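You operate a simulated robot arm through the tools that you are given. There is no shell and no other tool.

Carry out the task below with a simulated robot arm. There is one attempt and no reset: what you move stays moved.

JOB
Slide the jack beam to the white mark, clamp it and seat the orange jack pad.
Fine: the pad goes in the control side seat.
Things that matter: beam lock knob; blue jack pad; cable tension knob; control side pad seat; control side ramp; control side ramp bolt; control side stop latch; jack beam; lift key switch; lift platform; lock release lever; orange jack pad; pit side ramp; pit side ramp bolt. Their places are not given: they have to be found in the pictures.

It is judged by the outcome, as a careful person would: the job done as asked, and still so three seconds after it is handed in. It fails if anything else is knocked over, pushed out of place, dropped, spilled or broken.

ROBOT AND FRAMES
A 6-joint arm with a two-finger gripper, fixed in place. Base frame: the origin is at the foot of the arm, x ahead of it, y to its left, z up; the work surface is at about z = 0.9. Units: m, degrees, N and s.
Its first joint turns from -166.0 to 166.0 degrees. Payload 3.43 kg.
Tool frame: the origin (TCP) lies between the finger pads and is the grasp point; the fingertips stand 0.02 m ahead of it; z points along the fingers, y is the line along which they close. The gripper opens to 0.19 m. The gripper's body begins 0.248 m behind the TCP.
Orientation is told as [roll, pitch, yaw] about the base's x, y, z axes, in that order, counted from this pose: with the fingers straight down and closing along the base's y, the tool's x points along the base's -x, its y along +y and its z along -z.

CONTROLS
- The arm moves only by the tool jog_arm. Its argument "deltas" is a list of rows, each a list of 3 entries, a list of its own where there are three numbers: the turn, a rotation vector about the base's x, y, z in degrees, then the shift along the base's x, y, z in m, then the finger opening in m, from 0 to 0.19. In form: [[[ax, ay, az], [x, y, z], grip], ...]. A call has 1 to 20 rows; each row shifts and turns the commanded pose from where the row before left it. Each row takes 0.2 s and may step no farther than 0.05 m and 8.6 degrees from the row before; otherwise, or with a gripper value out of range, the whole call is refused. A pose out of reach is approached as far as the arm can. The call stops where the force on the tool passes 40 N (or 10 N more than at its start, if that is more) or the arm is blocked; 0.2 s more then pass. Each finger travels about 0.045 m/s and halts on what it meets, pressing with about 33 N; the grip force reading is that of the motor and also rises with nothing between the fingers. The clock runs only during rows and for 0.2 s after the last one: add rows that do not move to give the fingers time. It gives the time, the measured TCP pose, the force on the tool (base axes), the opening and the grip force at its end, in the units of the frame above (readings bear some noise), with the torque about the TCP (base axes, N m) and any sound that the robot's microphone picked up, and new pictures: "views" is both (left out), scene, wrist or none.
- Cameras (640 x 400 px; columns grow to the right, rows downward): "scene" is fixed at [0.0422, -0.4992, 1.6623]; the picture's right is [0.72, -0.69, 0.00], its down [-0.36, -0.37, -0.86] and it looks along [0.59, 0.62, -0.52] (base axes); focal length 334 px, centre (320, 200). "wrist" rides on the gripper at [0.07, -0.008, -0.288] in the tool frame; the picture's right is [0.12, 0.99, 0.00], its down [-0.96, 0.12, -0.25] and it looks along [-0.25, 0.03, 0.97] (tool axes); focal length 261 px, centre (320, 200).
- move_column(by): slides the trunk up (or, below 0, down) by that many m; the arm rides with it, the base frame stays. It gives what a move gives, with no picture.
- point_at(camera, pixels): there is no depth. For up to 12 entries [column, row, z] of the newest picture of that camera ("zoom" is the newest enlarged one), the place [x, y] in the base frame at which the ray of that pixel passes the height z, good to about 0.002 m, but the place of the scene camera against the robot may be out by one fixed shift of up to 0.018 m in any direction. The clock stands still meanwhile.
- zoom(camera, box): a new picture of the part [left, top, right, bottom] of that camera's present view, enlarged. The clock stands still meanwhile.
- hand_in(): hands the job in; it is judged then, once.

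Unless the task says otherwise, let go and move clear before handing in.

The tools are called as name(argument=value, ...) on one line, values as JSON. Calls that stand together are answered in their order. jog_arm: Moves the arm, as the interface text tells. Its arguments: {"type":"object","properties":{"deltas":{"type":"array","items":{"type":"array"}},"views":{"type":"string","enum":["both","scene","wrist","none"]}},"required":["deltas"]} The other tools are called the same way: move_column (by) slides the trunk up or down; point_at (camera, pixels) gives the place at which the rays of pixels pass given heights; zoom (camera, box) takes an enlarged picture of a part of a camera's view; hand_in () hands the job in.

At the start:

```text
time: 0.0
ee_pos: [0.5821, 0.4228, 1.2196]
tool_rot: [0.1, -0.1, 0.0]
contact_force: [1.0, 0.0, 0.5]
ft_torque: [-0.04, 0.01, 0.01]
grip_width: 0.19
finger_force: 0.0
trunk travel left (down, up): [-0.175, 0.065]
```

scene: 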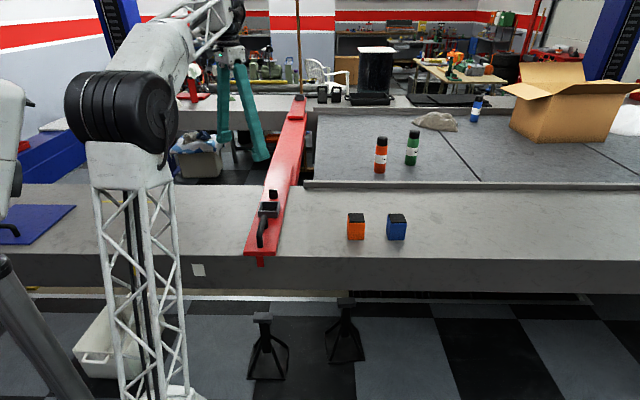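
wrist: 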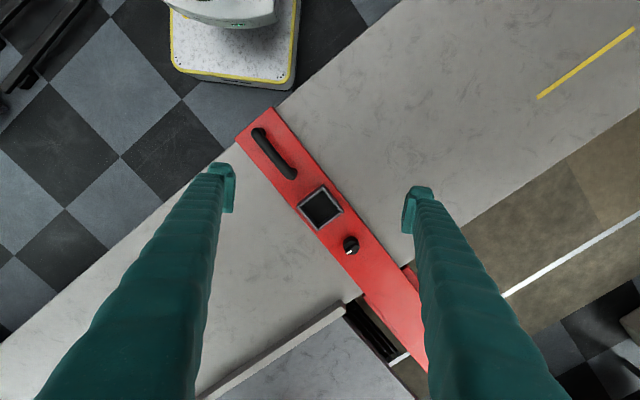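

The scene picture shows a red beam with a black handle (~265,230), a square seat (~270,210) and a knob (~273,193). The orange pad is at (356,227), and a white patch is at (198,270). I'll zoom in on these before moving anything.

zoom(camera="scene", box=[180, 160, 420, 310])

zoom(camera="wrist", box=[200, 80, 460, 280])

zoom(camera="scene", box=[0, 160, 300, 340])

zoom(camera="scene", box=[180, 60, 420, 210])

zoom(camera="scene", box=[360, 40, 640, 215])

```text
2.67 times, centred on (300, 235) of scene
```

zoom: 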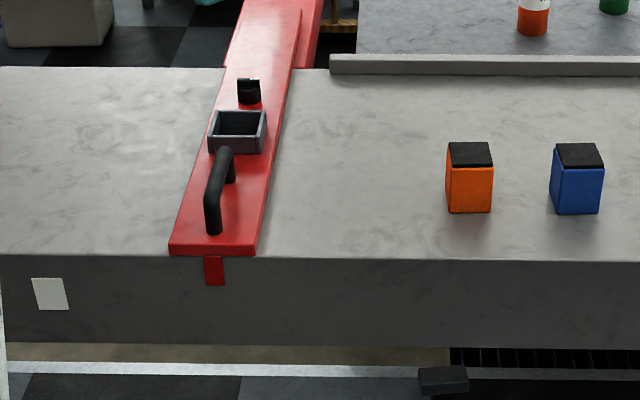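

```text
2.00 times, centred on (330, 180) of wrist
```

zoom: 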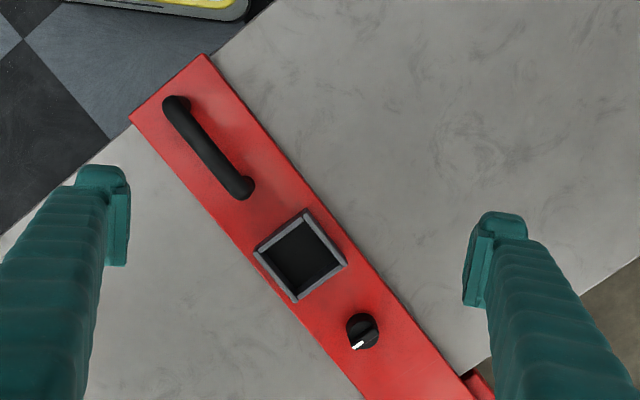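

```text
2.13 times, centred on (150, 250) of scene
```

zoom: 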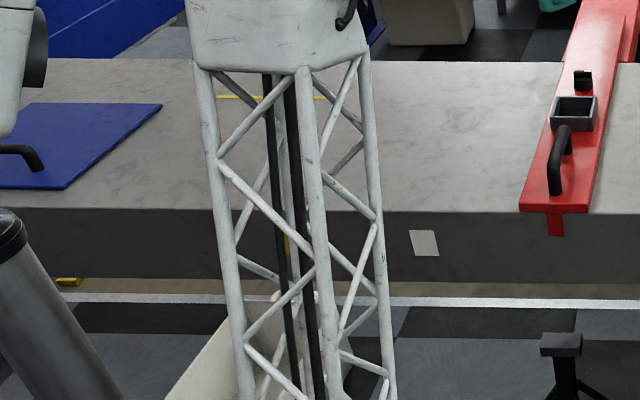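

```text
2.67 times, centred on (300, 135) of scene
```

zoom: 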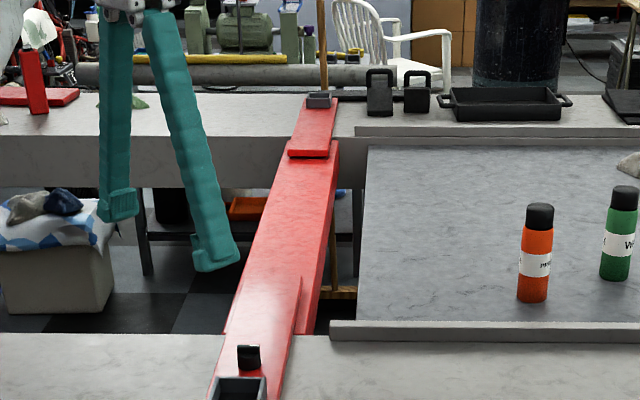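

```text
2.29 times, centred on (500, 128) of scene
```

zoom: 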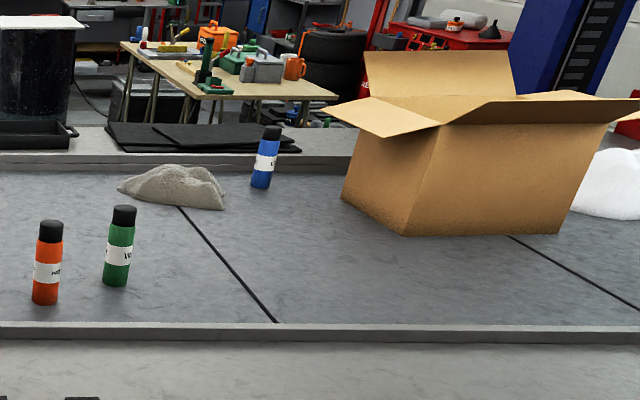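

The zooms show a red pointer tab at the near end of the beam (~258,262) and a white mark on the runway's front face (198,270). A lock knob sits beyond the near seat, and there is a second seat at the far end (~299,97). I'll measure these points next.

point_at(camera="scene", pixels=[[245, 254, 0.92], [275, 254, 0.92], [198, 264, 0.87], [198, 276, 0.85], [260, 257, 0.9], [260, 266, 0.88], [270, 210, 0.95], [273, 193, 0.94], [356, 236, 0.9], [397, 237, 0.9], [299, 97, 0.95], [186, 256, 0.9]])

point_at(camera="wrist", pixels=[[235, 137, 0.92], [273, 106, 0.92], [321, 208, 0.93], [351, 245, 0.94], [257, 133, 0.96], [295, 175, 0.96], [540, 97, 0.9], [633, 30, 0.9], [350, 295, 0.9], [276, 105, 0.9], [0, 345, 0.9], [500, 230, 0.9]])

zoom(camera="wrist", box=[120, 0, 440, 200])

zoom(camera="scene", box=[0, 0, 240, 150])

zoom(camera="scene", box=[400, 140, 640, 290])

zoom(camera="scene", box=[0, 170, 128, 250])

```text
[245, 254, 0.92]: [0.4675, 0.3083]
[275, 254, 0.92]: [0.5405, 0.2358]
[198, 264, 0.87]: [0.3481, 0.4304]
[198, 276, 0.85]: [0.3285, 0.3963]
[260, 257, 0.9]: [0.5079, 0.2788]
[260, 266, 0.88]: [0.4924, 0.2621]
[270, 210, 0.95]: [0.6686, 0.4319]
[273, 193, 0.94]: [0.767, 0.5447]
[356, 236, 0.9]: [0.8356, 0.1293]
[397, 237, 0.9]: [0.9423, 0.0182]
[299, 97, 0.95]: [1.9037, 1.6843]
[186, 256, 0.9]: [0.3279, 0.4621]
```

```text
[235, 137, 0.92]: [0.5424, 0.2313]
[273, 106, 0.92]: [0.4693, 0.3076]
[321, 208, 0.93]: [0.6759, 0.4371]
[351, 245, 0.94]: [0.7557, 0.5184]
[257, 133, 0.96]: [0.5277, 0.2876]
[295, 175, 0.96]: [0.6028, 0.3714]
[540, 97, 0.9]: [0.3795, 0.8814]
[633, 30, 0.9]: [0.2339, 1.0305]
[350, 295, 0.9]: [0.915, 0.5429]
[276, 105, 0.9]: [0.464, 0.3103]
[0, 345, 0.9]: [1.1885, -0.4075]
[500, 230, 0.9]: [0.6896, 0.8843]
```

```text
2.00 times, centred on (280, 100) of wrist
```

zoom: 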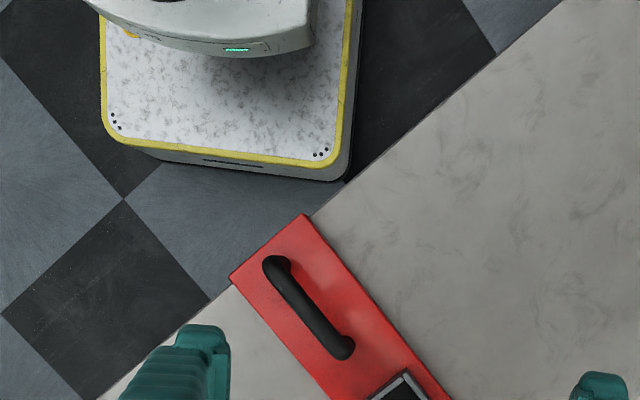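

```text
2.67 times, centred on (120, 75) of scene
```

zoom: 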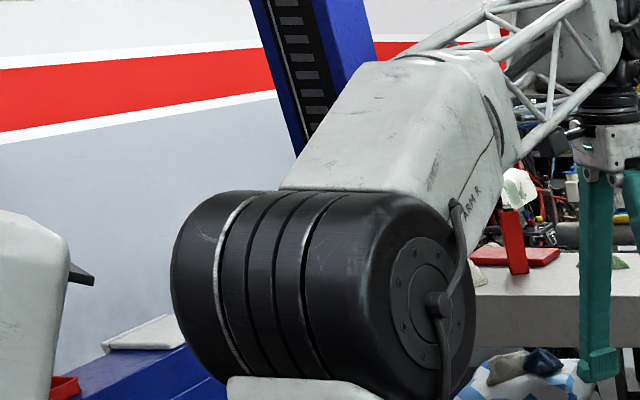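

```text
2.67 times, centred on (520, 215) of scene
```

zoom: 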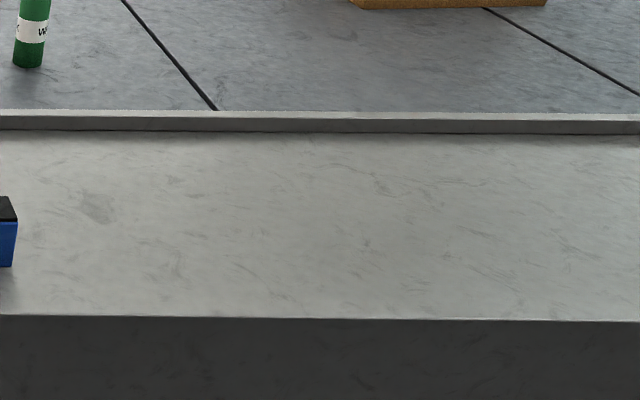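

```text
5.00 times, centred on (64, 210) of scene
```

zoom: 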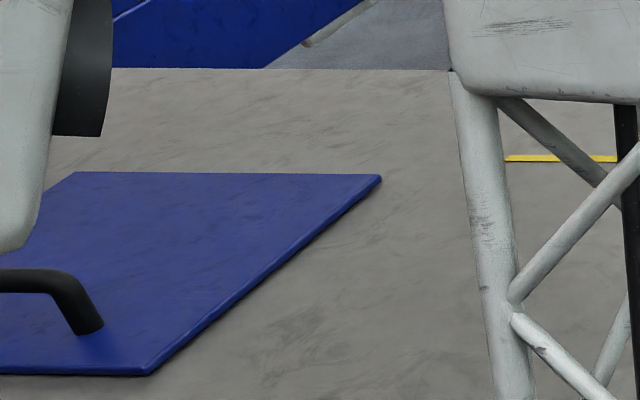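

The wrist camera puts the beam end at (0.469,0.308)-(0.542,0.231), the near seat at about (0.676,0.437) and the knob at about (0.756,0.518). The far seat is at about (1.9,1.68), out of reach, so the near seat should be the control side one. I'll look closely at the knob, the marks and the pointer.

zoom(camera="wrist", box=[319, 225, 383, 265])

zoom(camera="scene", box=[241, 180, 305, 220])

zoom(camera="scene", box=[176, 235, 288, 305])

zoom(camera="scene", box=[90, 240, 202, 310])

zoom(camera="scene", box=[336, 205, 416, 255])

```text
10.00 times, centred on (351, 245) of wrist
```

zoom: 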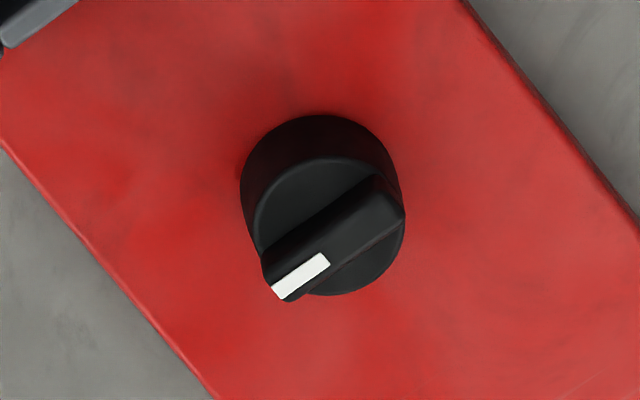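

```text
10.00 times, centred on (273, 200) of scene
```

zoom: 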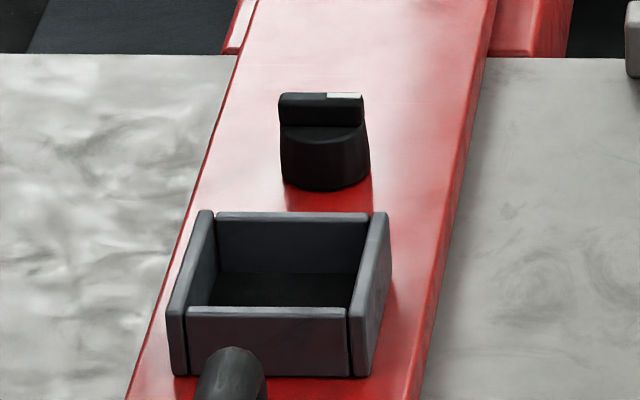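

```text
5.71 times, centred on (232, 270) of scene
```

zoom: 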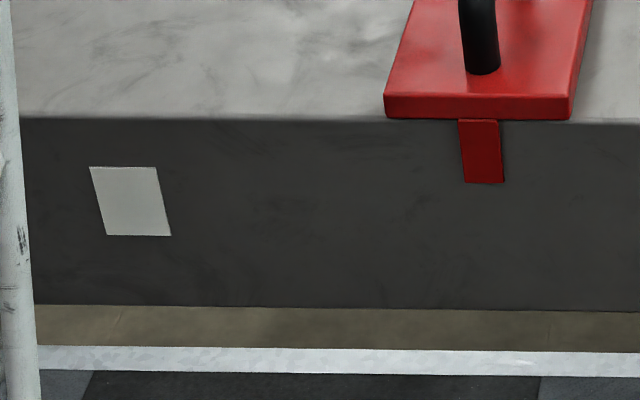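

```text
5.71 times, centred on (146, 275) of scene
```

zoom: 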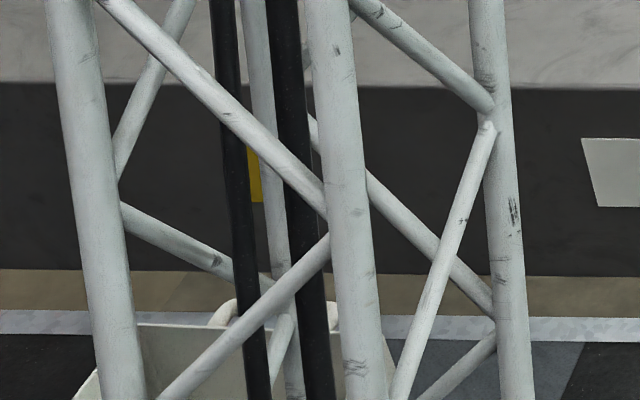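

```text
8.00 times, centred on (376, 230) of scene
```

zoom: 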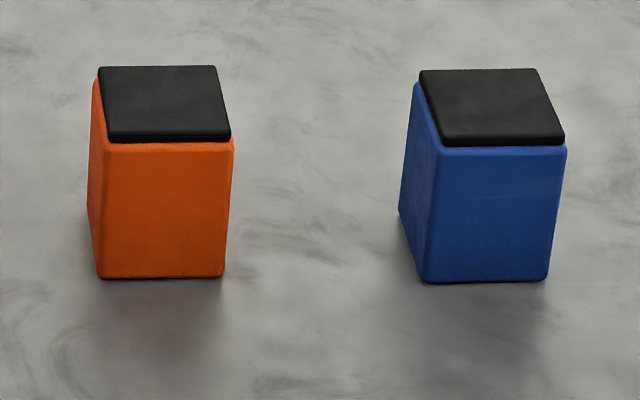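

The knob's white stripe points across the beam, toward picture right in the scene view. The tab is centred near (260.7,267) and the mark near (197.5,264), which puts the travel at roughly 0.22 m. I'll get the handle and pad heights next.

zoom(camera="scene", box=[236, 198, 300, 258])

point_at(camera="scene", pixels=[[260, 247, 0.92], [260, 230, 0.94], [260, 230, 0.96], [260, 230, 0.98], [265, 217, 0.94], [265, 217, 0.96], [265, 217, 0.98]])

zoom(camera="wrist", box=[225, 100, 321, 200])

```text
6.67 times, centred on (268, 228) of scene
```

zoom: 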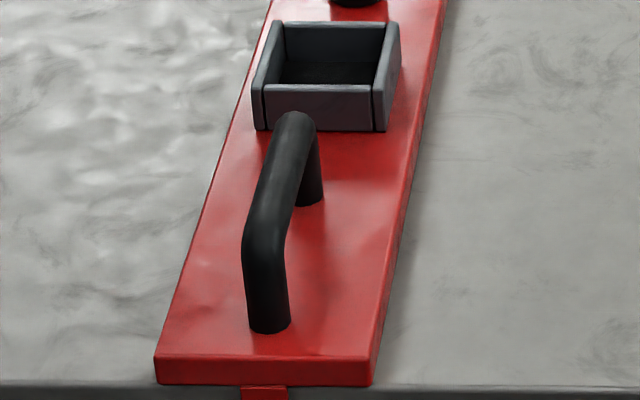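

```text
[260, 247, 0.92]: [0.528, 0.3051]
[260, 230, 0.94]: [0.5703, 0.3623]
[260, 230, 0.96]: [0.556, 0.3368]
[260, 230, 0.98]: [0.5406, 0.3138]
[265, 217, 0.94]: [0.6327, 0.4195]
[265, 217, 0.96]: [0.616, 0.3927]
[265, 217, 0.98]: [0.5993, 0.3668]
```

```text
4.00 times, centred on (273, 150) of wrist
```

zoom: 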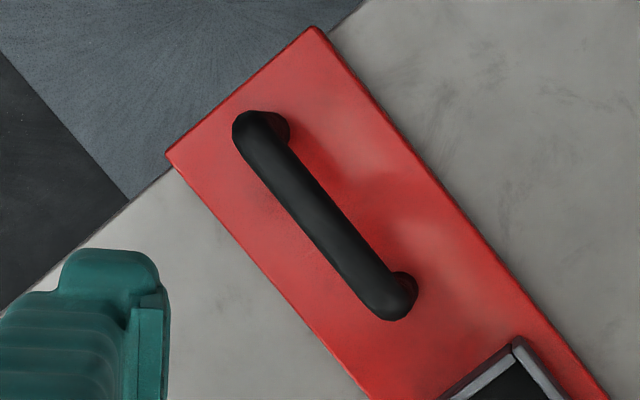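

The handle is an arched bar about 0.06 m above the beam, centred near (0.565,0.33). I'll turn the gripper about 44° so it closes across the handle and stop above it for a closer wrist view.

point_at(camera="wrist", pixels=[[273.6, 153.75, 0.96], [273.6, 153.75, 0.98], [256.75, 132.5, 0.97], [290.5, 175, 0.97]])

jog_arm(deltas=[[[0, 0, 7.4], [-0.003, -0.0153, -0.01], 0.12], [[0, 0, 7.4], [-0.003, -0.0153, -0.01], 0.12], [[0, 0, 7.4], [-0.003, -0.0153, -0.01], 0.12], [[0, 0, 7.4], [-0.003, -0.0153, -0.01], 0.12], [[0, 0, 7.4], [-0.003, -0.0153, -0.01], 0.12], [[0, 0, 7.4], [-0.003, -0.0153, -0.01], 0.12], [[0, 0, 0], [0, 0, 0], 0.12]])

```text
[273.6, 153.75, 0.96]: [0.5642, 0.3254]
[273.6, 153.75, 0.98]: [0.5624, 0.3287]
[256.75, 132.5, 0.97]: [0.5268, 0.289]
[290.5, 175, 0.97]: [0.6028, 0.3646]
```

```text
time: 1.6
ee_pos: [0.5654, 0.3319, 1.1596]
tool_rot: [0.1, -0.1, 44.4]
contact_force: [0.0, 0.5, 0.7]
ft_torque: [0.03, 0.02, 0.0]
grip_width: 0.1201
finger_force: 0.0
trunk travel left (down, up): [-0.175, 0.065]
```

scene: 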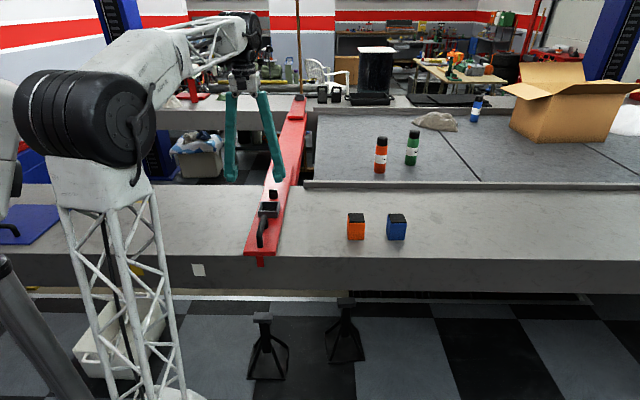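
wrist: 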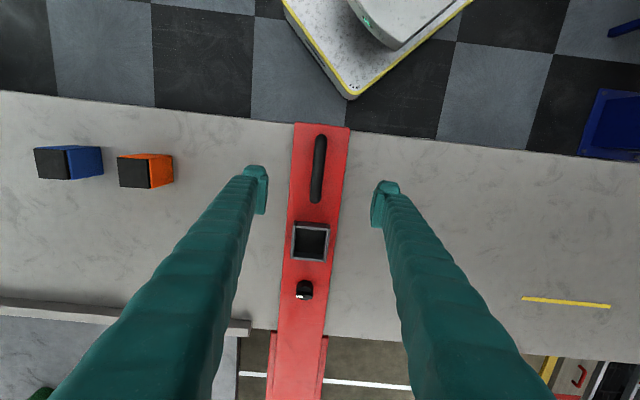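

The gripper is turned and sits over the handle at (318,165) in the wrist view, with free space on both sides. I'll lower it around the bar and leave the fingers open.

jog_arm(deltas=[[[0, 0, 0], [-0.001, -0.004, -0.04], 0.12], [[0, 0, 0], [0, 0, -0.04], 0.12], [[0, 0, 0], [0, 0, -0.04], 0.12], [[0, 0, 0], [0, 0, -0.03], 0.12], [[0, 0, 0], [0, 0, -0.02], 0.12], [[0, 0, 0], [0, 0, 0], 0.12]])

zoom(camera="scene", box=[200, 180, 328, 260])

```text
time: 3.0
ee_pos: [0.5623, 0.3257, 0.9902]
tool_rot: [0.0, 0.0, 44.4]
contact_force: [0.4, 0.4, 0.7]
ft_torque: [0.0, 0.0, 0.02]
grip_width: 0.1201
finger_force: 0.1
trunk travel left (down, up): [-0.175, 0.065]
```

scene: 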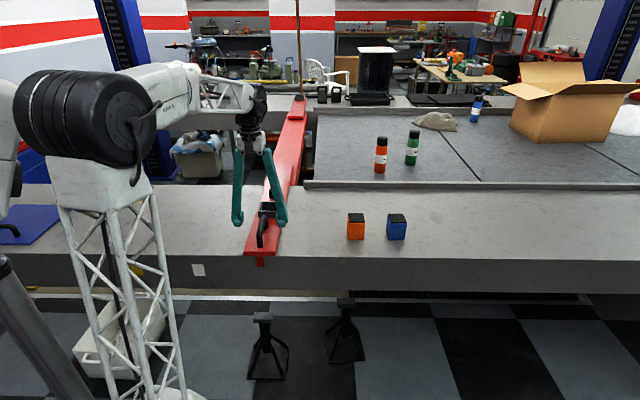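
wrist: 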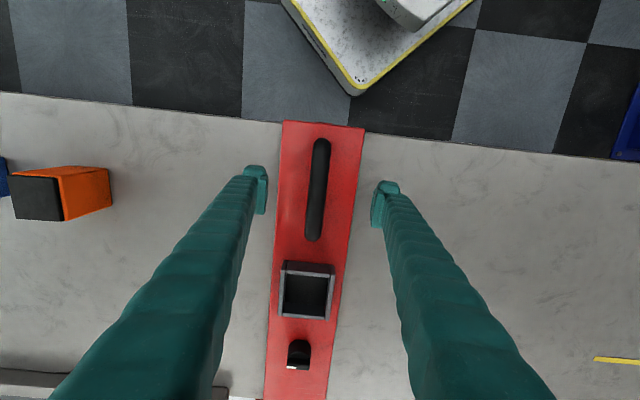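

```text
5.00 times, centred on (264, 220) of scene
```

zoom: 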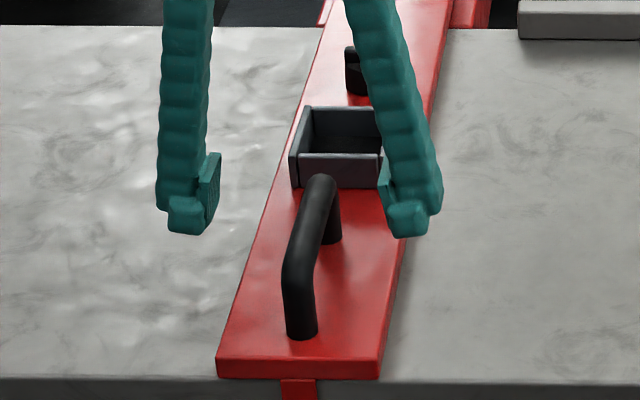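

The fingers straddle the handle, with the bar at (317,190) in the wrist view and the TCP projecting to about (320,197). I'll go down another 2.5 cm and close on the bar.

jog_arm(deltas=[[[0, 0, 0], [0, 0, -0.013], 0.12], [[0, 0, 0], [0, 0, -0.013], 0.12], [[0, 0, 0], [0, 0, 0], 0.08], [[0, 0, 0], [0, 0, 0], 0.05], [[0, 0, 0], [0, 0, 0], 0.03], [[0, 0, 0], [0, 0, 0], 0.015], [[0, 0, 0], [0, 0, 0], 0.01], [[0, 0, 0], [0, 0, 0], 0.01], [[0, 0, 0], [0, 0, 0], 0.01]])

zoom(camera="scene", box=[200, 180, 328, 260])

```text
time: 5.0
ee_pos: [0.5643, 0.327, 0.9649]
tool_rot: [-0.1, 0.0, 44.3]
contact_force: [16.9, -16.6, -1.5]
ft_torque: [0.19, 0.01, 0.33]
grip_width: 0.0231
finger_force: 11.3
trunk travel left (down, up): [-0.175, 0.065]
```

scene: 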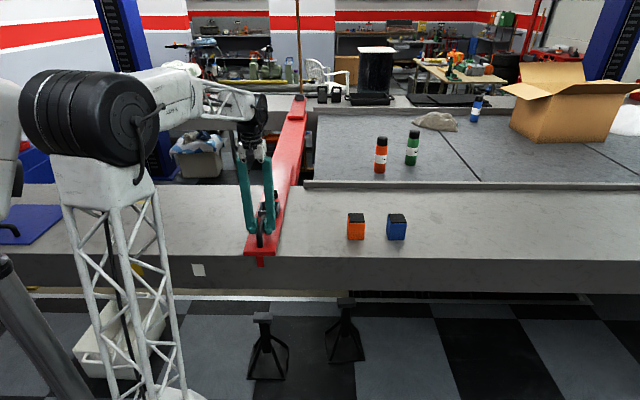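
wrist: 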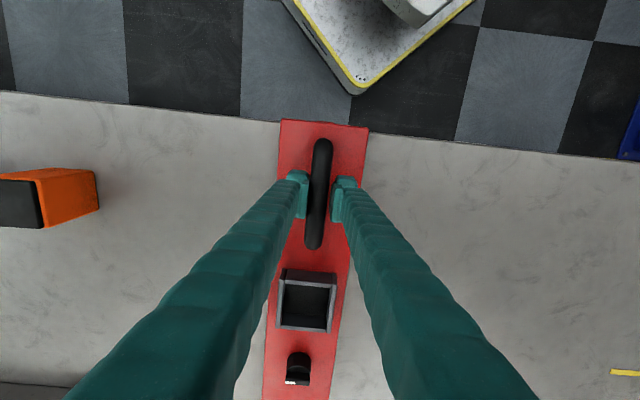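

```text
5.00 times, centred on (264, 220) of scene
```

zoom: 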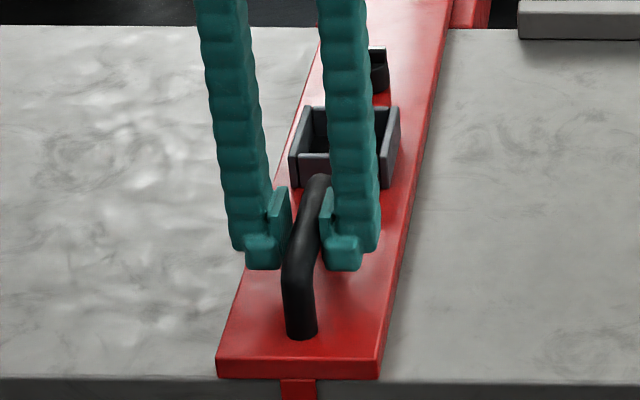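

The fingers have met the bar at a width of 0.023, but there is a 24 N side force. I'll wait a moment and see whether the grip settles.

jog_arm(deltas=[[[0, 0, 0], [0, 0, 0], 0.01], [[0, 0, 0], [0, 0, 0], 0.01], [[0, 0, 0], [0, 0, 0], 0.01]], views="wrist")

```text
time: 5.8
ee_pos: [0.5632, 0.3269, 0.9653]
tool_rot: [0.0, 0.0, 44.5]
contact_force: [18.3, -16.7, -0.3]
ft_torque: [0.06, 0.06, 0.39]
grip_width: 0.0235
finger_force: 11.5
trunk travel left (down, up): [-0.175, 0.065]
```

wrist: 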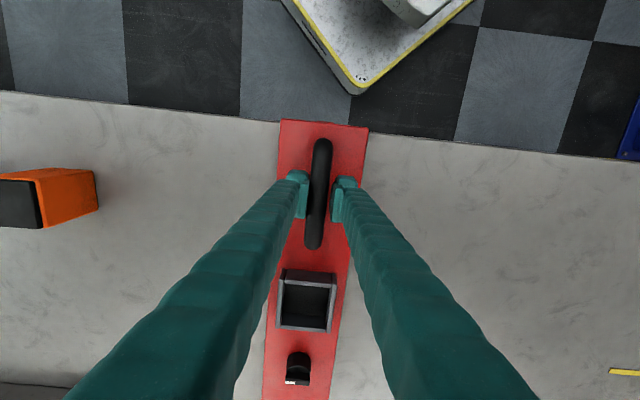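

A steady 25 N on the tool pushes it toward +x,-y, so the TCP sits slightly off the bar's centre. I'll shift it a couple of millimetres that way to relieve the load.

jog_arm(deltas=[[[0, 0, 0], [0.0014, -0.0014, 0], 0.01], [[0, 0, 0], [0.0007, -0.0007, 0], 0.01], [[0, 0, 0], [0, 0, 0], 0.01]], views="none")

```text
time: 6.6
ee_pos: [0.5641, 0.3257, 0.9639]
tool_rot: [0.0, 0.1, 44.5]
contact_force: [8.1, -7.7, 7.5]
ft_torque: [0.06, 0.04, 0.78]
grip_width: 0.0183
finger_force: 33.4
trunk travel left (down, up): [-0.175, 0.065]
```

The grip is now firm at a width of 0.018 and 33 N. I'll test-slide gently toward the mark along (-0.70,+0.71).

jog_arm(deltas=[[[0, 0, 0], [-0.0021, 0.0021, 0], 0.005], [[0, 0, 0], [-0.0021, 0.0021, 0], 0.005], [[0, 0, 0], [-0.0021, 0.0021, 0], 0.005], [[0, 0, 0], [-0.0021, 0.0021, 0], 0.005]])

```text
time: 7.2
ee_pos: [0.5645, 0.3265, 0.9639]
tool_rot: [-0.4, 0.0, 44.4]
contact_force: [22.6, -27.0, -5.6]
ft_torque: [0.12, 0.15, 1.21]
grip_width: 0.0173
finger_force: 45.0
trunk travel left (down, up): [-0.175, 0.065]
stopped in row 3: the force on the tool passed its limit at 45 N (the readings are from after the stop); the commanded pose is now the measured one
```

scene: 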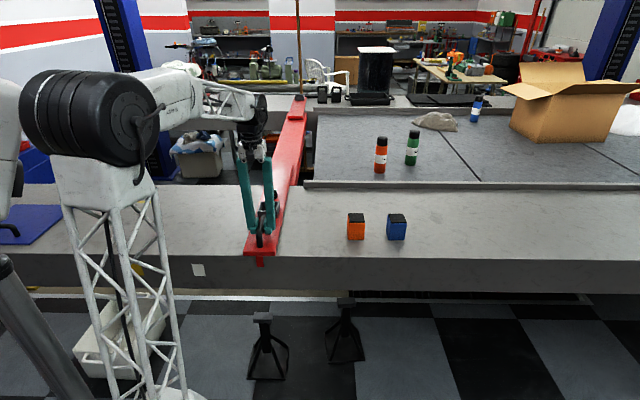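
wrist: 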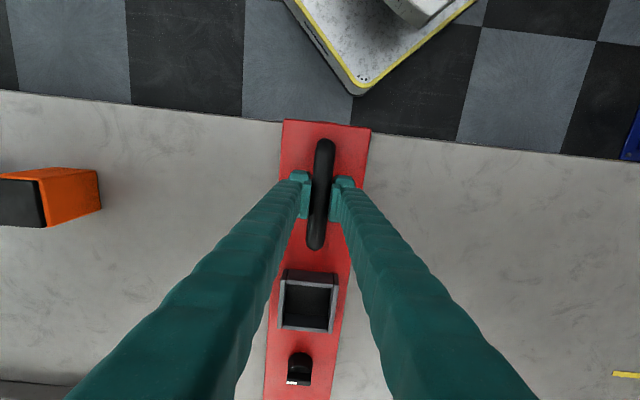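

The handle pull hit 45 N with no visible motion of the beam, so it looks clamped already and the knob would need loosening first. I'll let go of the handle, rise, and go over to look at the knob.

jog_arm(deltas=[[[0, 0, 0], [0, 0, 0], 0.06], [[0, 0, 0], [0, 0, 0], 0.09], [[0, 0, 0], [0, 0, 0], 0.09], [[0, 0, 0], [0, 0, 0.02], 0.09], [[0, 0, 0], [0, 0, 0.04], 0.09], [[0, 0, 0], [0, 0, 0.05], 0.09], [[0, 0, 0], [0, 0, 0.05], 0.09], [[0, 0, -8.5], [0.02, 0.02, 0.02], 0.09], [[0, 0, -8.5], [0.02, 0.02, 0], 0.09], [[0, 0, -8.5], [0.02, 0.02, 0], 0.09], [[0, 0, -8.5], [0.02, 0.02, 0], 0.09], [[0, 0, -8.5], [0.02, 0.02, 0], 0.09], [[0, 0, -8.5], [0.02, 0.02, 0], 0.09], [[0, 0, -8.5], [0.02, 0.02, 0], 0.09], [[0, 0, -8.5], [0.02, 0.02, 0], 0.09], [[0, 0, -8.5], [0.015, 0.015, 0], 0.09], [[0, 0, -8.5], [0.015, 0.015, 0], 0.09], [[0, 0, -5], [0, 0, 0], 0.09], [[0, 0, 0], [0, 0, 0], 0.09]])

```text
time: 11.2
ee_pos: [0.7519, 0.5179, 1.145]
tool_rot: [-0.2, -0.1, -45.6]
contact_force: [-1.1, 1.1, -0.7]
ft_torque: [-0.01, 0.0, -0.05]
grip_width: 0.0898
finger_force: 0.2
trunk travel left (down, up): [-0.175, 0.065]
```

scene: 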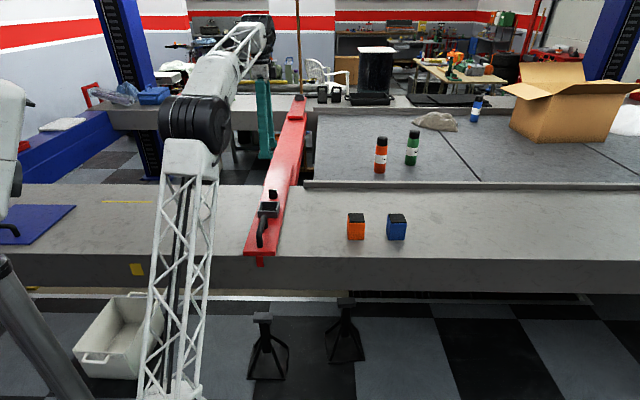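
wrist: 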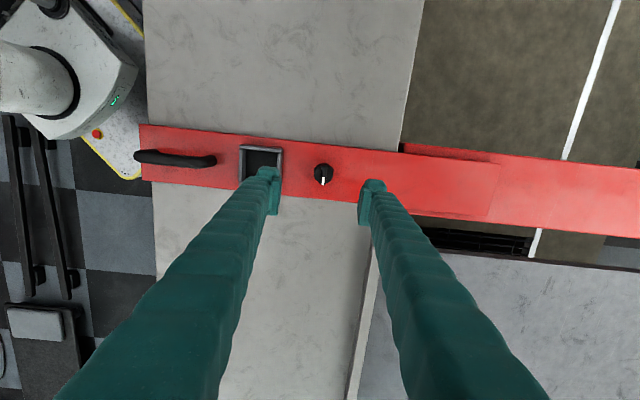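

I'm above the knob, which is at (323,174) in the wrist view, with fingers set to close along the beam. I'll zoom in and fix its position.

zoom(camera="wrist", box=[275, 140, 371, 200])

point_at(camera="wrist", pixels=[[323, 174, 0.92], [323, 174, 0.94], [323, 174, 0.955], [260, 163, 0.95], [140, 125, 0.92], [142, 182, 0.92]])

```text
6.67 times, centred on (323, 170) of wrist
```

zoom: 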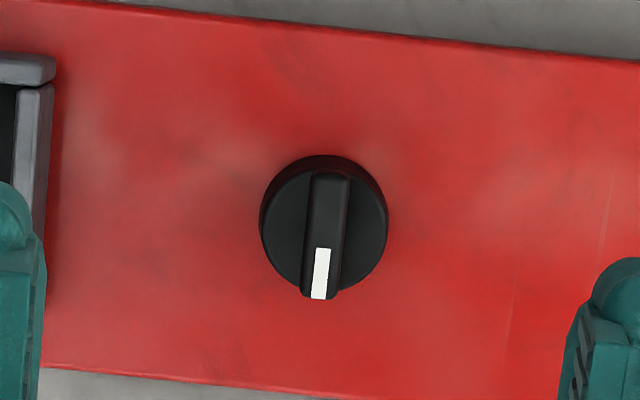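

```text
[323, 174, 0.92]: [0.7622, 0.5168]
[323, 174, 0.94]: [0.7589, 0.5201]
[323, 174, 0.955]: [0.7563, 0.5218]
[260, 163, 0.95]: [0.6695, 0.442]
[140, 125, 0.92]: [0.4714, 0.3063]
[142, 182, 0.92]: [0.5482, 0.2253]
```

The knob centre works out at about (0.758,0.520) with its top near z=0.955. I'll go down partway with a narrower opening and recheck the centring.

jog_arm(deltas=[[[0, 0, 0], [0.003, 0.001, -0.04], 0.07], [[0, 0, 0], [0.003, 0.001, -0.04], 0.07], [[0, 0, 0], [0, 0, -0.04], 0.07], [[0, 0, 0], [0, 0, 0], 0.07]])

zoom(camera="wrist", box=[256, 150, 384, 230])

zoom(camera="scene", box=[224, 160, 320, 220])

```text
time: 12.2
ee_pos: [0.7586, 0.5196, 1.0237]
tool_rot: [-0.2, 0.0, -45.5]
contact_force: [-0.8, -0.1, -0.2]
ft_torque: [0.01, 0.03, 0.02]
grip_width: 0.0696
finger_force: 0.1
trunk travel left (down, up): [-0.175, 0.065]
```

scene: 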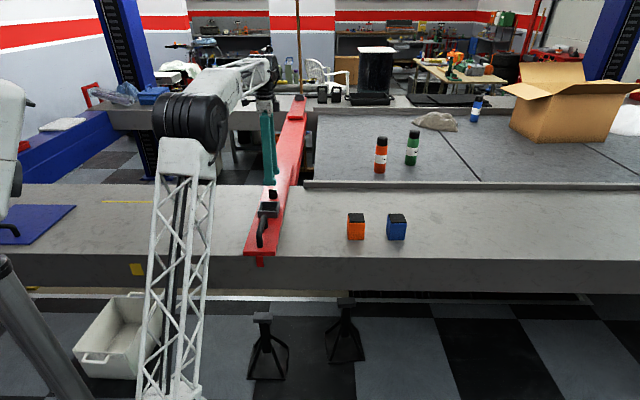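
wrist: 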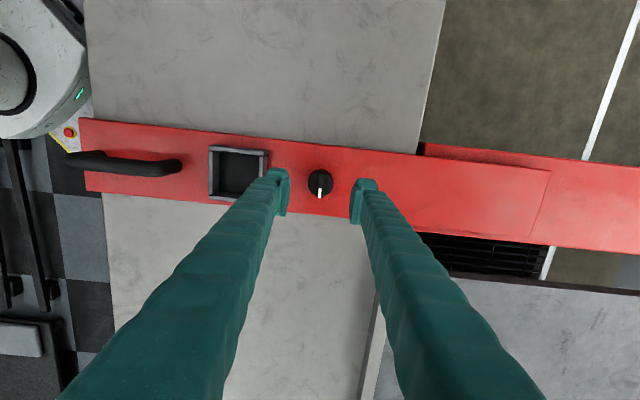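

```text
5.00 times, centred on (320, 190) of wrist
```

zoom: 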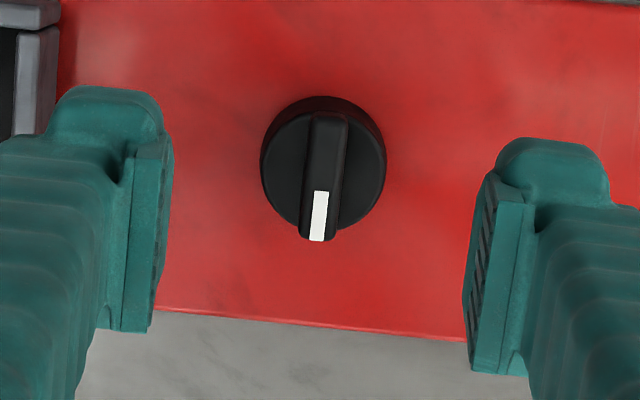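

```text
6.67 times, centred on (272, 190) of scene
```

zoom: 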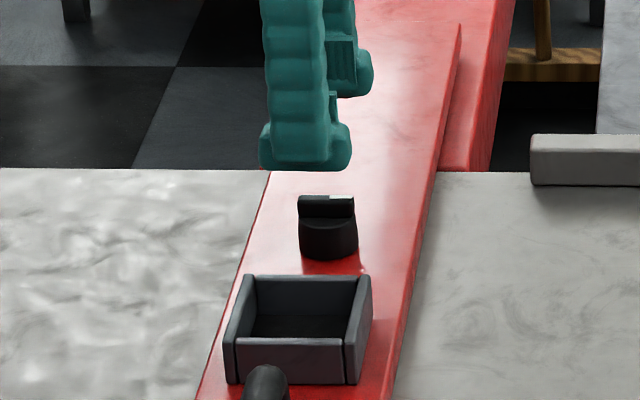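

The knob's top face is at about (320.8,184.4), right on the tool axis, and the ridge lies square to the closing direction. I'll go down so the tips reach the ridge height and close.

jog_arm(deltas=[[[0, 0, 0], [0, 0, -0.03], 0.07], [[0, 0, 0], [0, 0, -0.02], 0.07], [[0, 0, 0], [0, 0, -0.01], 0.07], [[0, 0, 0], [0, 0, 0], 0.05], [[0, 0, 0], [0, 0, 0], 0.03], [[0, 0, 0], [0, 0, 0], 0.015], [[0, 0, 0], [0, 0, 0], 0.004], [[0, 0, 0], [0, 0, 0], 0.004], [[0, 0, 0], [0, 0, 0], 0.004]])

zoom(camera="wrist", box=[256, 150, 384, 230])

zoom(camera="scene", box=[224, 160, 320, 220])

```text
time: 14.2
ee_pos: [0.7606, 0.5208, 0.9654]
tool_rot: [0.0, -0.1, -45.6]
contact_force: [15.3, 12.6, 26.9]
ft_torque: [0.13, -0.16, 0.18]
grip_width: 0.0102
finger_force: 43.4
trunk travel left (down, up): [-0.175, 0.065]
```

scene: 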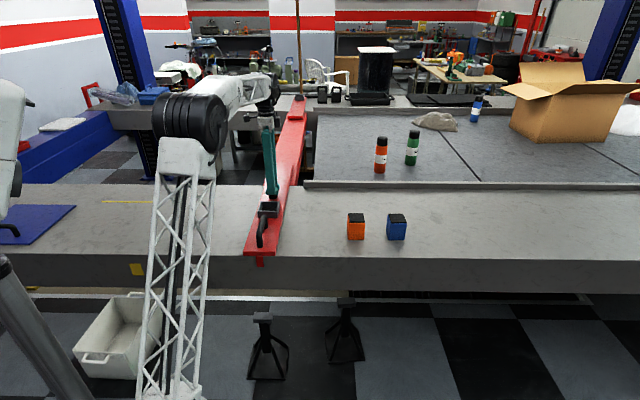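
wrist: 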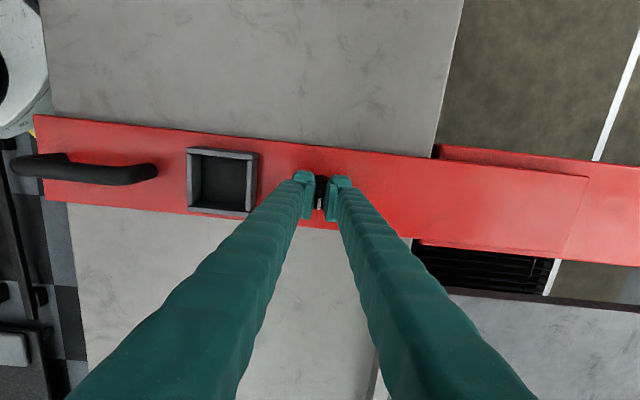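

```text
5.00 times, centred on (320, 190) of wrist
```

zoom: 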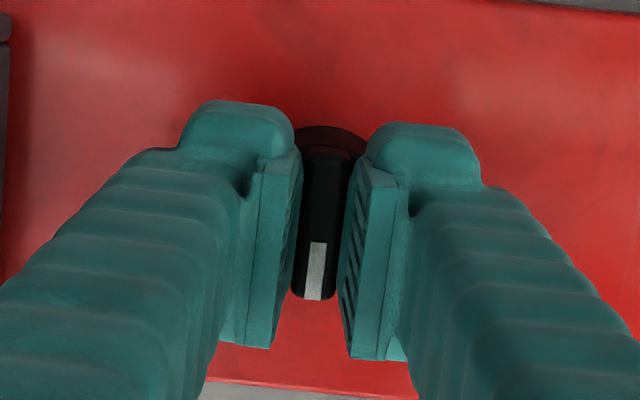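

```text
6.67 times, centred on (272, 190) of scene
```

zoom: 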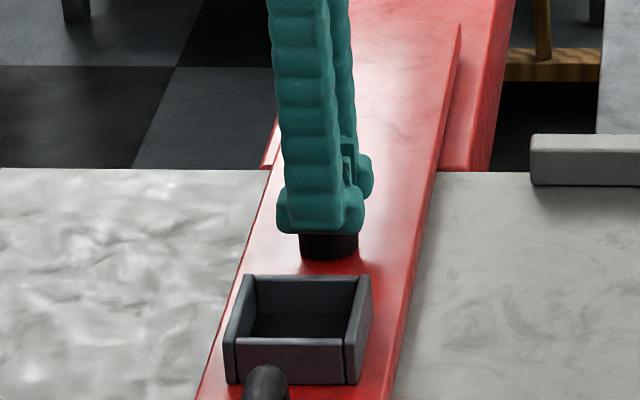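

The fingers hold the ridge at a width of 0.010, but about 27 N pushes up and 20 N pushes along the beam. I'll ease the pose a millimetre or two to relieve that before turning.

jog_arm(deltas=[[[0, 0, 0], [0.0008, 0.0007, 0.0015], 0.004], [[0, 0, 0], [0.0005, 0.0005, 0.0005], 0.004], [[0, 0, 0], [0, 0, 0], 0.004]], views="none")

```text
time: 15.0
ee_pos: [0.7605, 0.5193, 0.9654]
tool_rot: [-0.4, 0.0, -45.5]
contact_force: [-3.2, -1.9, 5.4]
ft_torque: [0.08, -0.14, 0.25]
grip_width: 0.0101
finger_force: 43.3
trunk travel left (down, up): [-0.175, 0.065]
```

The loads are now small (6 N) with a firm grip. I'll try a small counter-clockwise turn, the usual loosening direction, and watch the torque.

jog_arm(deltas=[[[0, 0, 4], [0, 0, 0], 0.004], [[0, 0, 4], [0, 0, 0], 0.004], [[0, 0, 4], [0, 0, 0], 0.004], [[0, 0, 0], [0, 0, 0], 0.004]], views="wrist")

zoom(camera="wrist", box=[256, 150, 384, 230])

```text
time: 16.0
ee_pos: [0.7594, 0.5196, 0.9668]
tool_rot: [-0.4, 0.0, -33.5]
contact_force: [-24.8, -21.7, -23.7]
ft_torque: [-0.13, 0.08, 0.01]
grip_width: 0.0099
finger_force: 43.9
trunk travel left (down, up): [-0.175, 0.065]
```

wrist: 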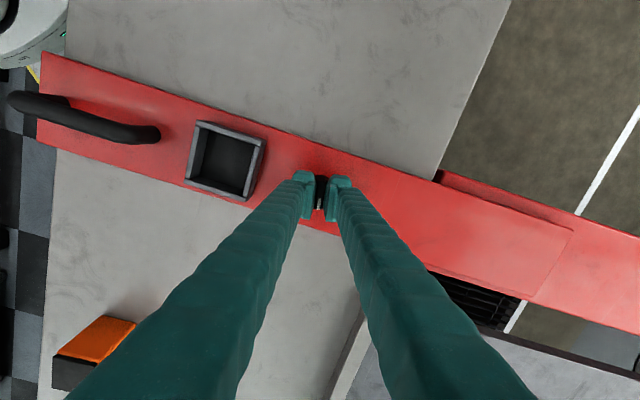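

```text
5.00 times, centred on (320, 190) of wrist
```

zoom: 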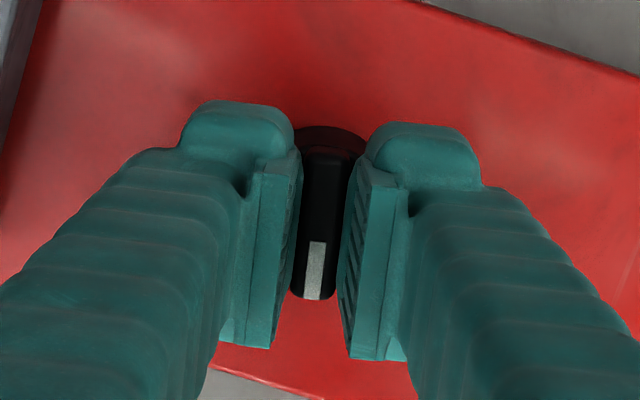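

The knob turned 12° freely with about zero torque, though the tool is now pulled sideways and down by roughly 25 N each. I'll compensate the position and keep turning in small steps.

jog_arm(deltas=[[[0, 0, 0], [-0.0008, -0.0008, -0.001], 0.004], [[0, 0, 0], [-0.0007, -0.0006, -0.0007], 0.004], [[0, 0, 0], [0, 0, 0], 0.004]], views="none")

```text
time: 16.8
ee_pos: [0.7597, 0.5206, 0.9663]
tool_rot: [0.0, -0.2, -33.4]
contact_force: [-4.6, -7.6, -12.1]
ft_torque: [-0.08, 0.04, -0.01]
grip_width: 0.0098
finger_force: 43.9
trunk travel left (down, up): [-0.175, 0.065]
```

jog_arm(deltas=[[[0, 0, 5], [-0.0002, -0.0003, -0.0005], 0.004], [[0, 0, 5], [0, 0, -0.0003], 0.004], [[0, 0, 5], [0, 0, 0], 0.004], [[0, 0, 0], [0, 0, 0], 0.004]], views="none")

```text
time: 17.8
ee_pos: [0.7602, 0.5211, 0.9664]
tool_rot: [-0.1, -0.2, -18.5]
contact_force: [12.9, 6.1, 14.7]
ft_torque: [0.03, -0.12, -0.03]
grip_width: 0.0101
finger_force: 43.5
trunk travel left (down, up): [-0.175, 0.065]
```

It is turning freely at yaw -18.5 with the torque still near zero. I'll continue counter-clockwise.

jog_arm(deltas=[[[0, 0, 5], [0.0004, 0.0002, 0.0005], 0.004], [[0, 0, 5], [0, 0, 0], 0.004], [[0, 0, 5], [0, 0, 0], 0.004], [[0, 0, 5], [0, 0, 0], 0.004], [[0, 0, 0], [0, 0, 0], 0.004]], views="wrist")

zoom(camera="wrist", box=[256, 150, 384, 230])

```text
time: 19.0
ee_pos: [0.7588, 0.5199, 0.9645]
tool_rot: [-0.1, -0.2, 1.4]
contact_force: [19.1, 13.4, 28.3]
ft_torque: [0.24, -0.21, 0.0]
grip_width: 0.0101
finger_force: 43.4
trunk travel left (down, up): [-0.175, 0.065]
```

wrist: 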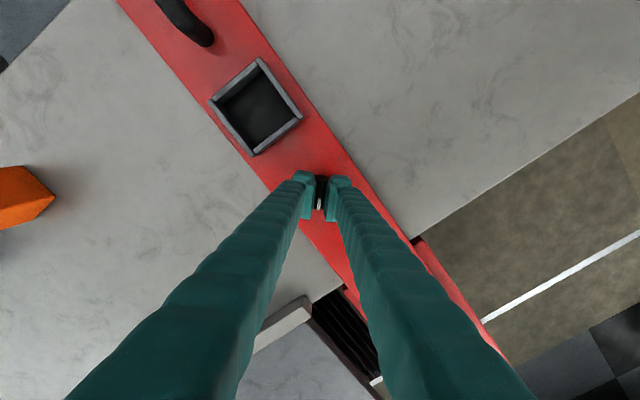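

```text
5.00 times, centred on (320, 190) of wrist
```

zoom: 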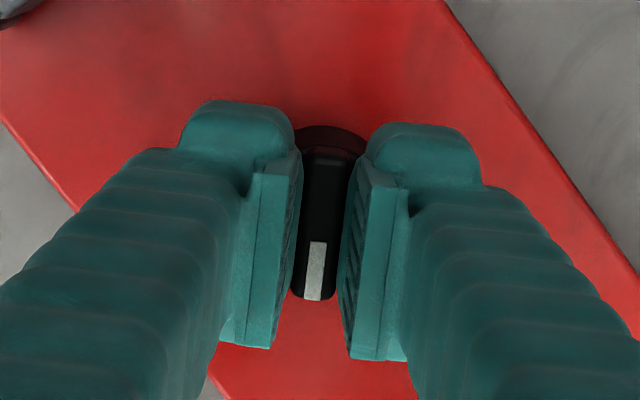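

The knob has turned 47° and the fingers are still on the ridge. I'll relieve the load of about 28 N up and 23 N sideways, then keep turning.

jog_arm(deltas=[[[0, 0, 0], [0.0007, 0.0005, 0.001], 0.004], [[0, 0, 0], [0.0005, 0.0004, 0.0008], 0.004], [[0, 0, 5], [0, 0, 0], 0.004], [[0, 0, 5], [0, 0, 0], 0.004], [[0, 0, 0], [0, 0, 0], 0.004]], views="none")

```text
time: 20.2
ee_pos: [0.7597, 0.5215, 0.9652]
tool_rot: [-0.3, 0.1, 11.5]
contact_force: [-3.6, 0.3, 1.0]
ft_torque: [0.11, 0.22, -0.01]
grip_width: 0.0098
finger_force: 43.7
trunk travel left (down, up): [-0.175, 0.065]
```

jog_arm(deltas=[[[0, 0, 5], [0, 0, 0], 0.004], [[0, 0, 5], [0, 0, 0], 0.004], [[0, 0, 5], [0, 0, 0], 0.004], [[0, 0, 0], [0, 0, 0], 0.004]], views="none")

```text
time: 21.2
ee_pos: [0.7588, 0.5203, 0.967]
tool_rot: [-0.3, 0.1, 26.5]
contact_force: [-17.1, -11.0, -9.0]
ft_torque: [-0.04, 0.33, -0.02]
grip_width: 0.0101
finger_force: 43.5
trunk travel left (down, up): [-0.175, 0.065]
```

It has now turned 72° with no resistance. I'll continue toward a full 90°, where the stripe would lie along the beam.

jog_arm(deltas=[[[0, 0, 0], [-0.0007, -0.0005, -0.0004], 0.004], [[0, 0, 5], [0, 0, 0], 0.004], [[0, 0, 5], [0, 0, 0], 0.004], [[0, 0, 5], [0, 0, 0], 0.004], [[0, 0, 3], [0, 0, 0], 0.004], [[0, 0, 0], [0, 0, 0], 0.004]], views="wrist")

zoom(camera="wrist", box=[256, 150, 384, 230])

```text
time: 22.6
ee_pos: [0.7595, 0.5208, 0.9654]
tool_rot: [-0.2, 0.0, 44.5]
contact_force: [-8.6, -5.0, -11.4]
ft_torque: [0.0, 0.01, 0.01]
grip_width: 0.0098
finger_force: 42.9
trunk travel left (down, up): [-0.175, 0.065]
```

wrist: 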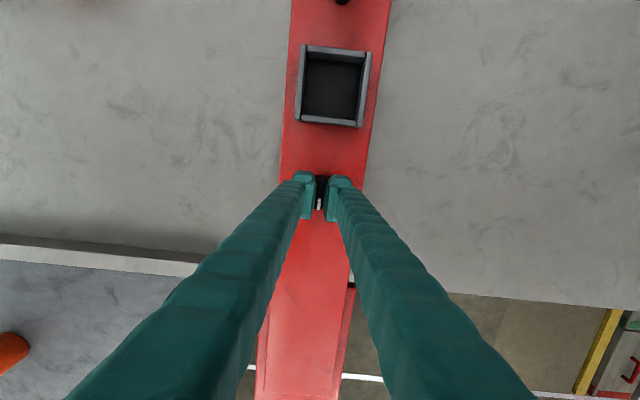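

```text
5.00 times, centred on (320, 190) of wrist
```

zoom: 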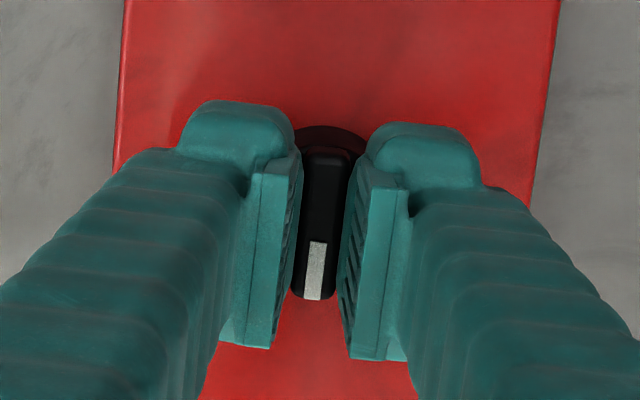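

The stripe now points along the beam, away from the robot, after a free 90° turn. While still holding the knob I'll nudge a few millimetres toward the mark to test whether the beam is loose.

jog_arm(deltas=[[[0, 0, 0], [-0.0021, 0.0021, 0], 0.004], [[0, 0, 0], [-0.0021, 0.0021, 0], 0.004], [[0, 0, 0], [-0.0021, 0.0021, 0], 0.004], [[0, 0, 0], [0, 0, 0], 0.004]], views="scene")

```text
time: 23.6
ee_pos: [0.7534, 0.5276, 0.9675]
tool_rot: [-0.3, 0.0, 44.5]
contact_force: [-10.4, -10.8, -19.6]
ft_torque: [-0.19, 0.19, 0.03]
grip_width: 0.0102
finger_force: 43.1
trunk travel left (down, up): [-0.175, 0.065]
```

scene: 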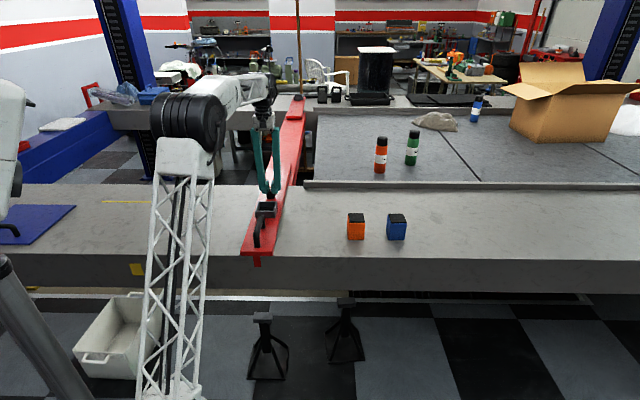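

The beam followed the nudge by about 9 mm with almost no force along the slide, so loosening worked. I'll keep sliding it toward the mark in small steps, correcting for the small offsets.

jog_arm(deltas=[[[0, 0, 0], [-0.0007, -0.0007, -0.001], 0.004], [[0, 0, 0], [-0.0042, 0.0043, 0], 0.004], [[0, 0, 0], [-0.007, 0.0071, 0], 0.004], [[0, 0, 0], [-0.007, 0.0071, 0], 0.004], [[0, 0, 0], [-0.007, 0.0071, 0], 0.004], [[0, 0, 0], [-0.007, 0.0071, 0], 0.004], [[0, 0, 0], [-0.0042, 0.0043, 0], 0.004], [[0, 0, 0], [0, 0, 0], 0.004]])

```text
time: 25.4
ee_pos: [0.7168, 0.5638, 0.9667]
tool_rot: [-0.2, -0.1, 44.4]
contact_force: [12.9, 8.6, 11.4]
ft_torque: [0.07, -0.04, 0.02]
grip_width: 0.0098
finger_force: 43.8
trunk travel left (down, up): [-0.175, 0.065]
```

scene: 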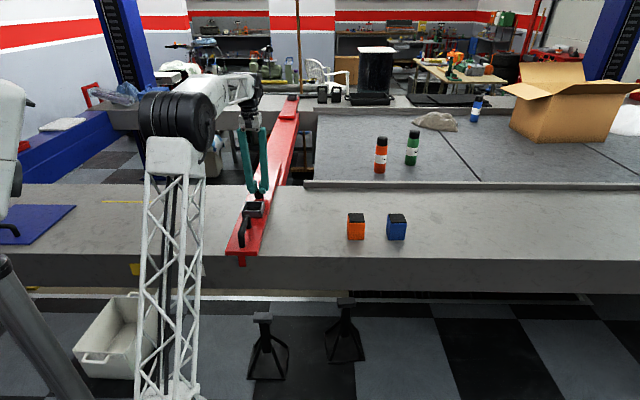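
wrist: 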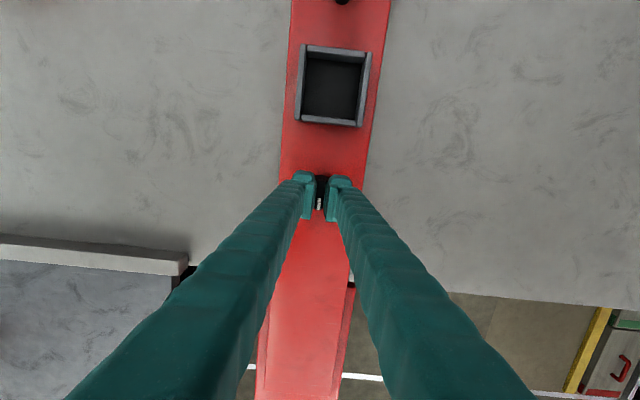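

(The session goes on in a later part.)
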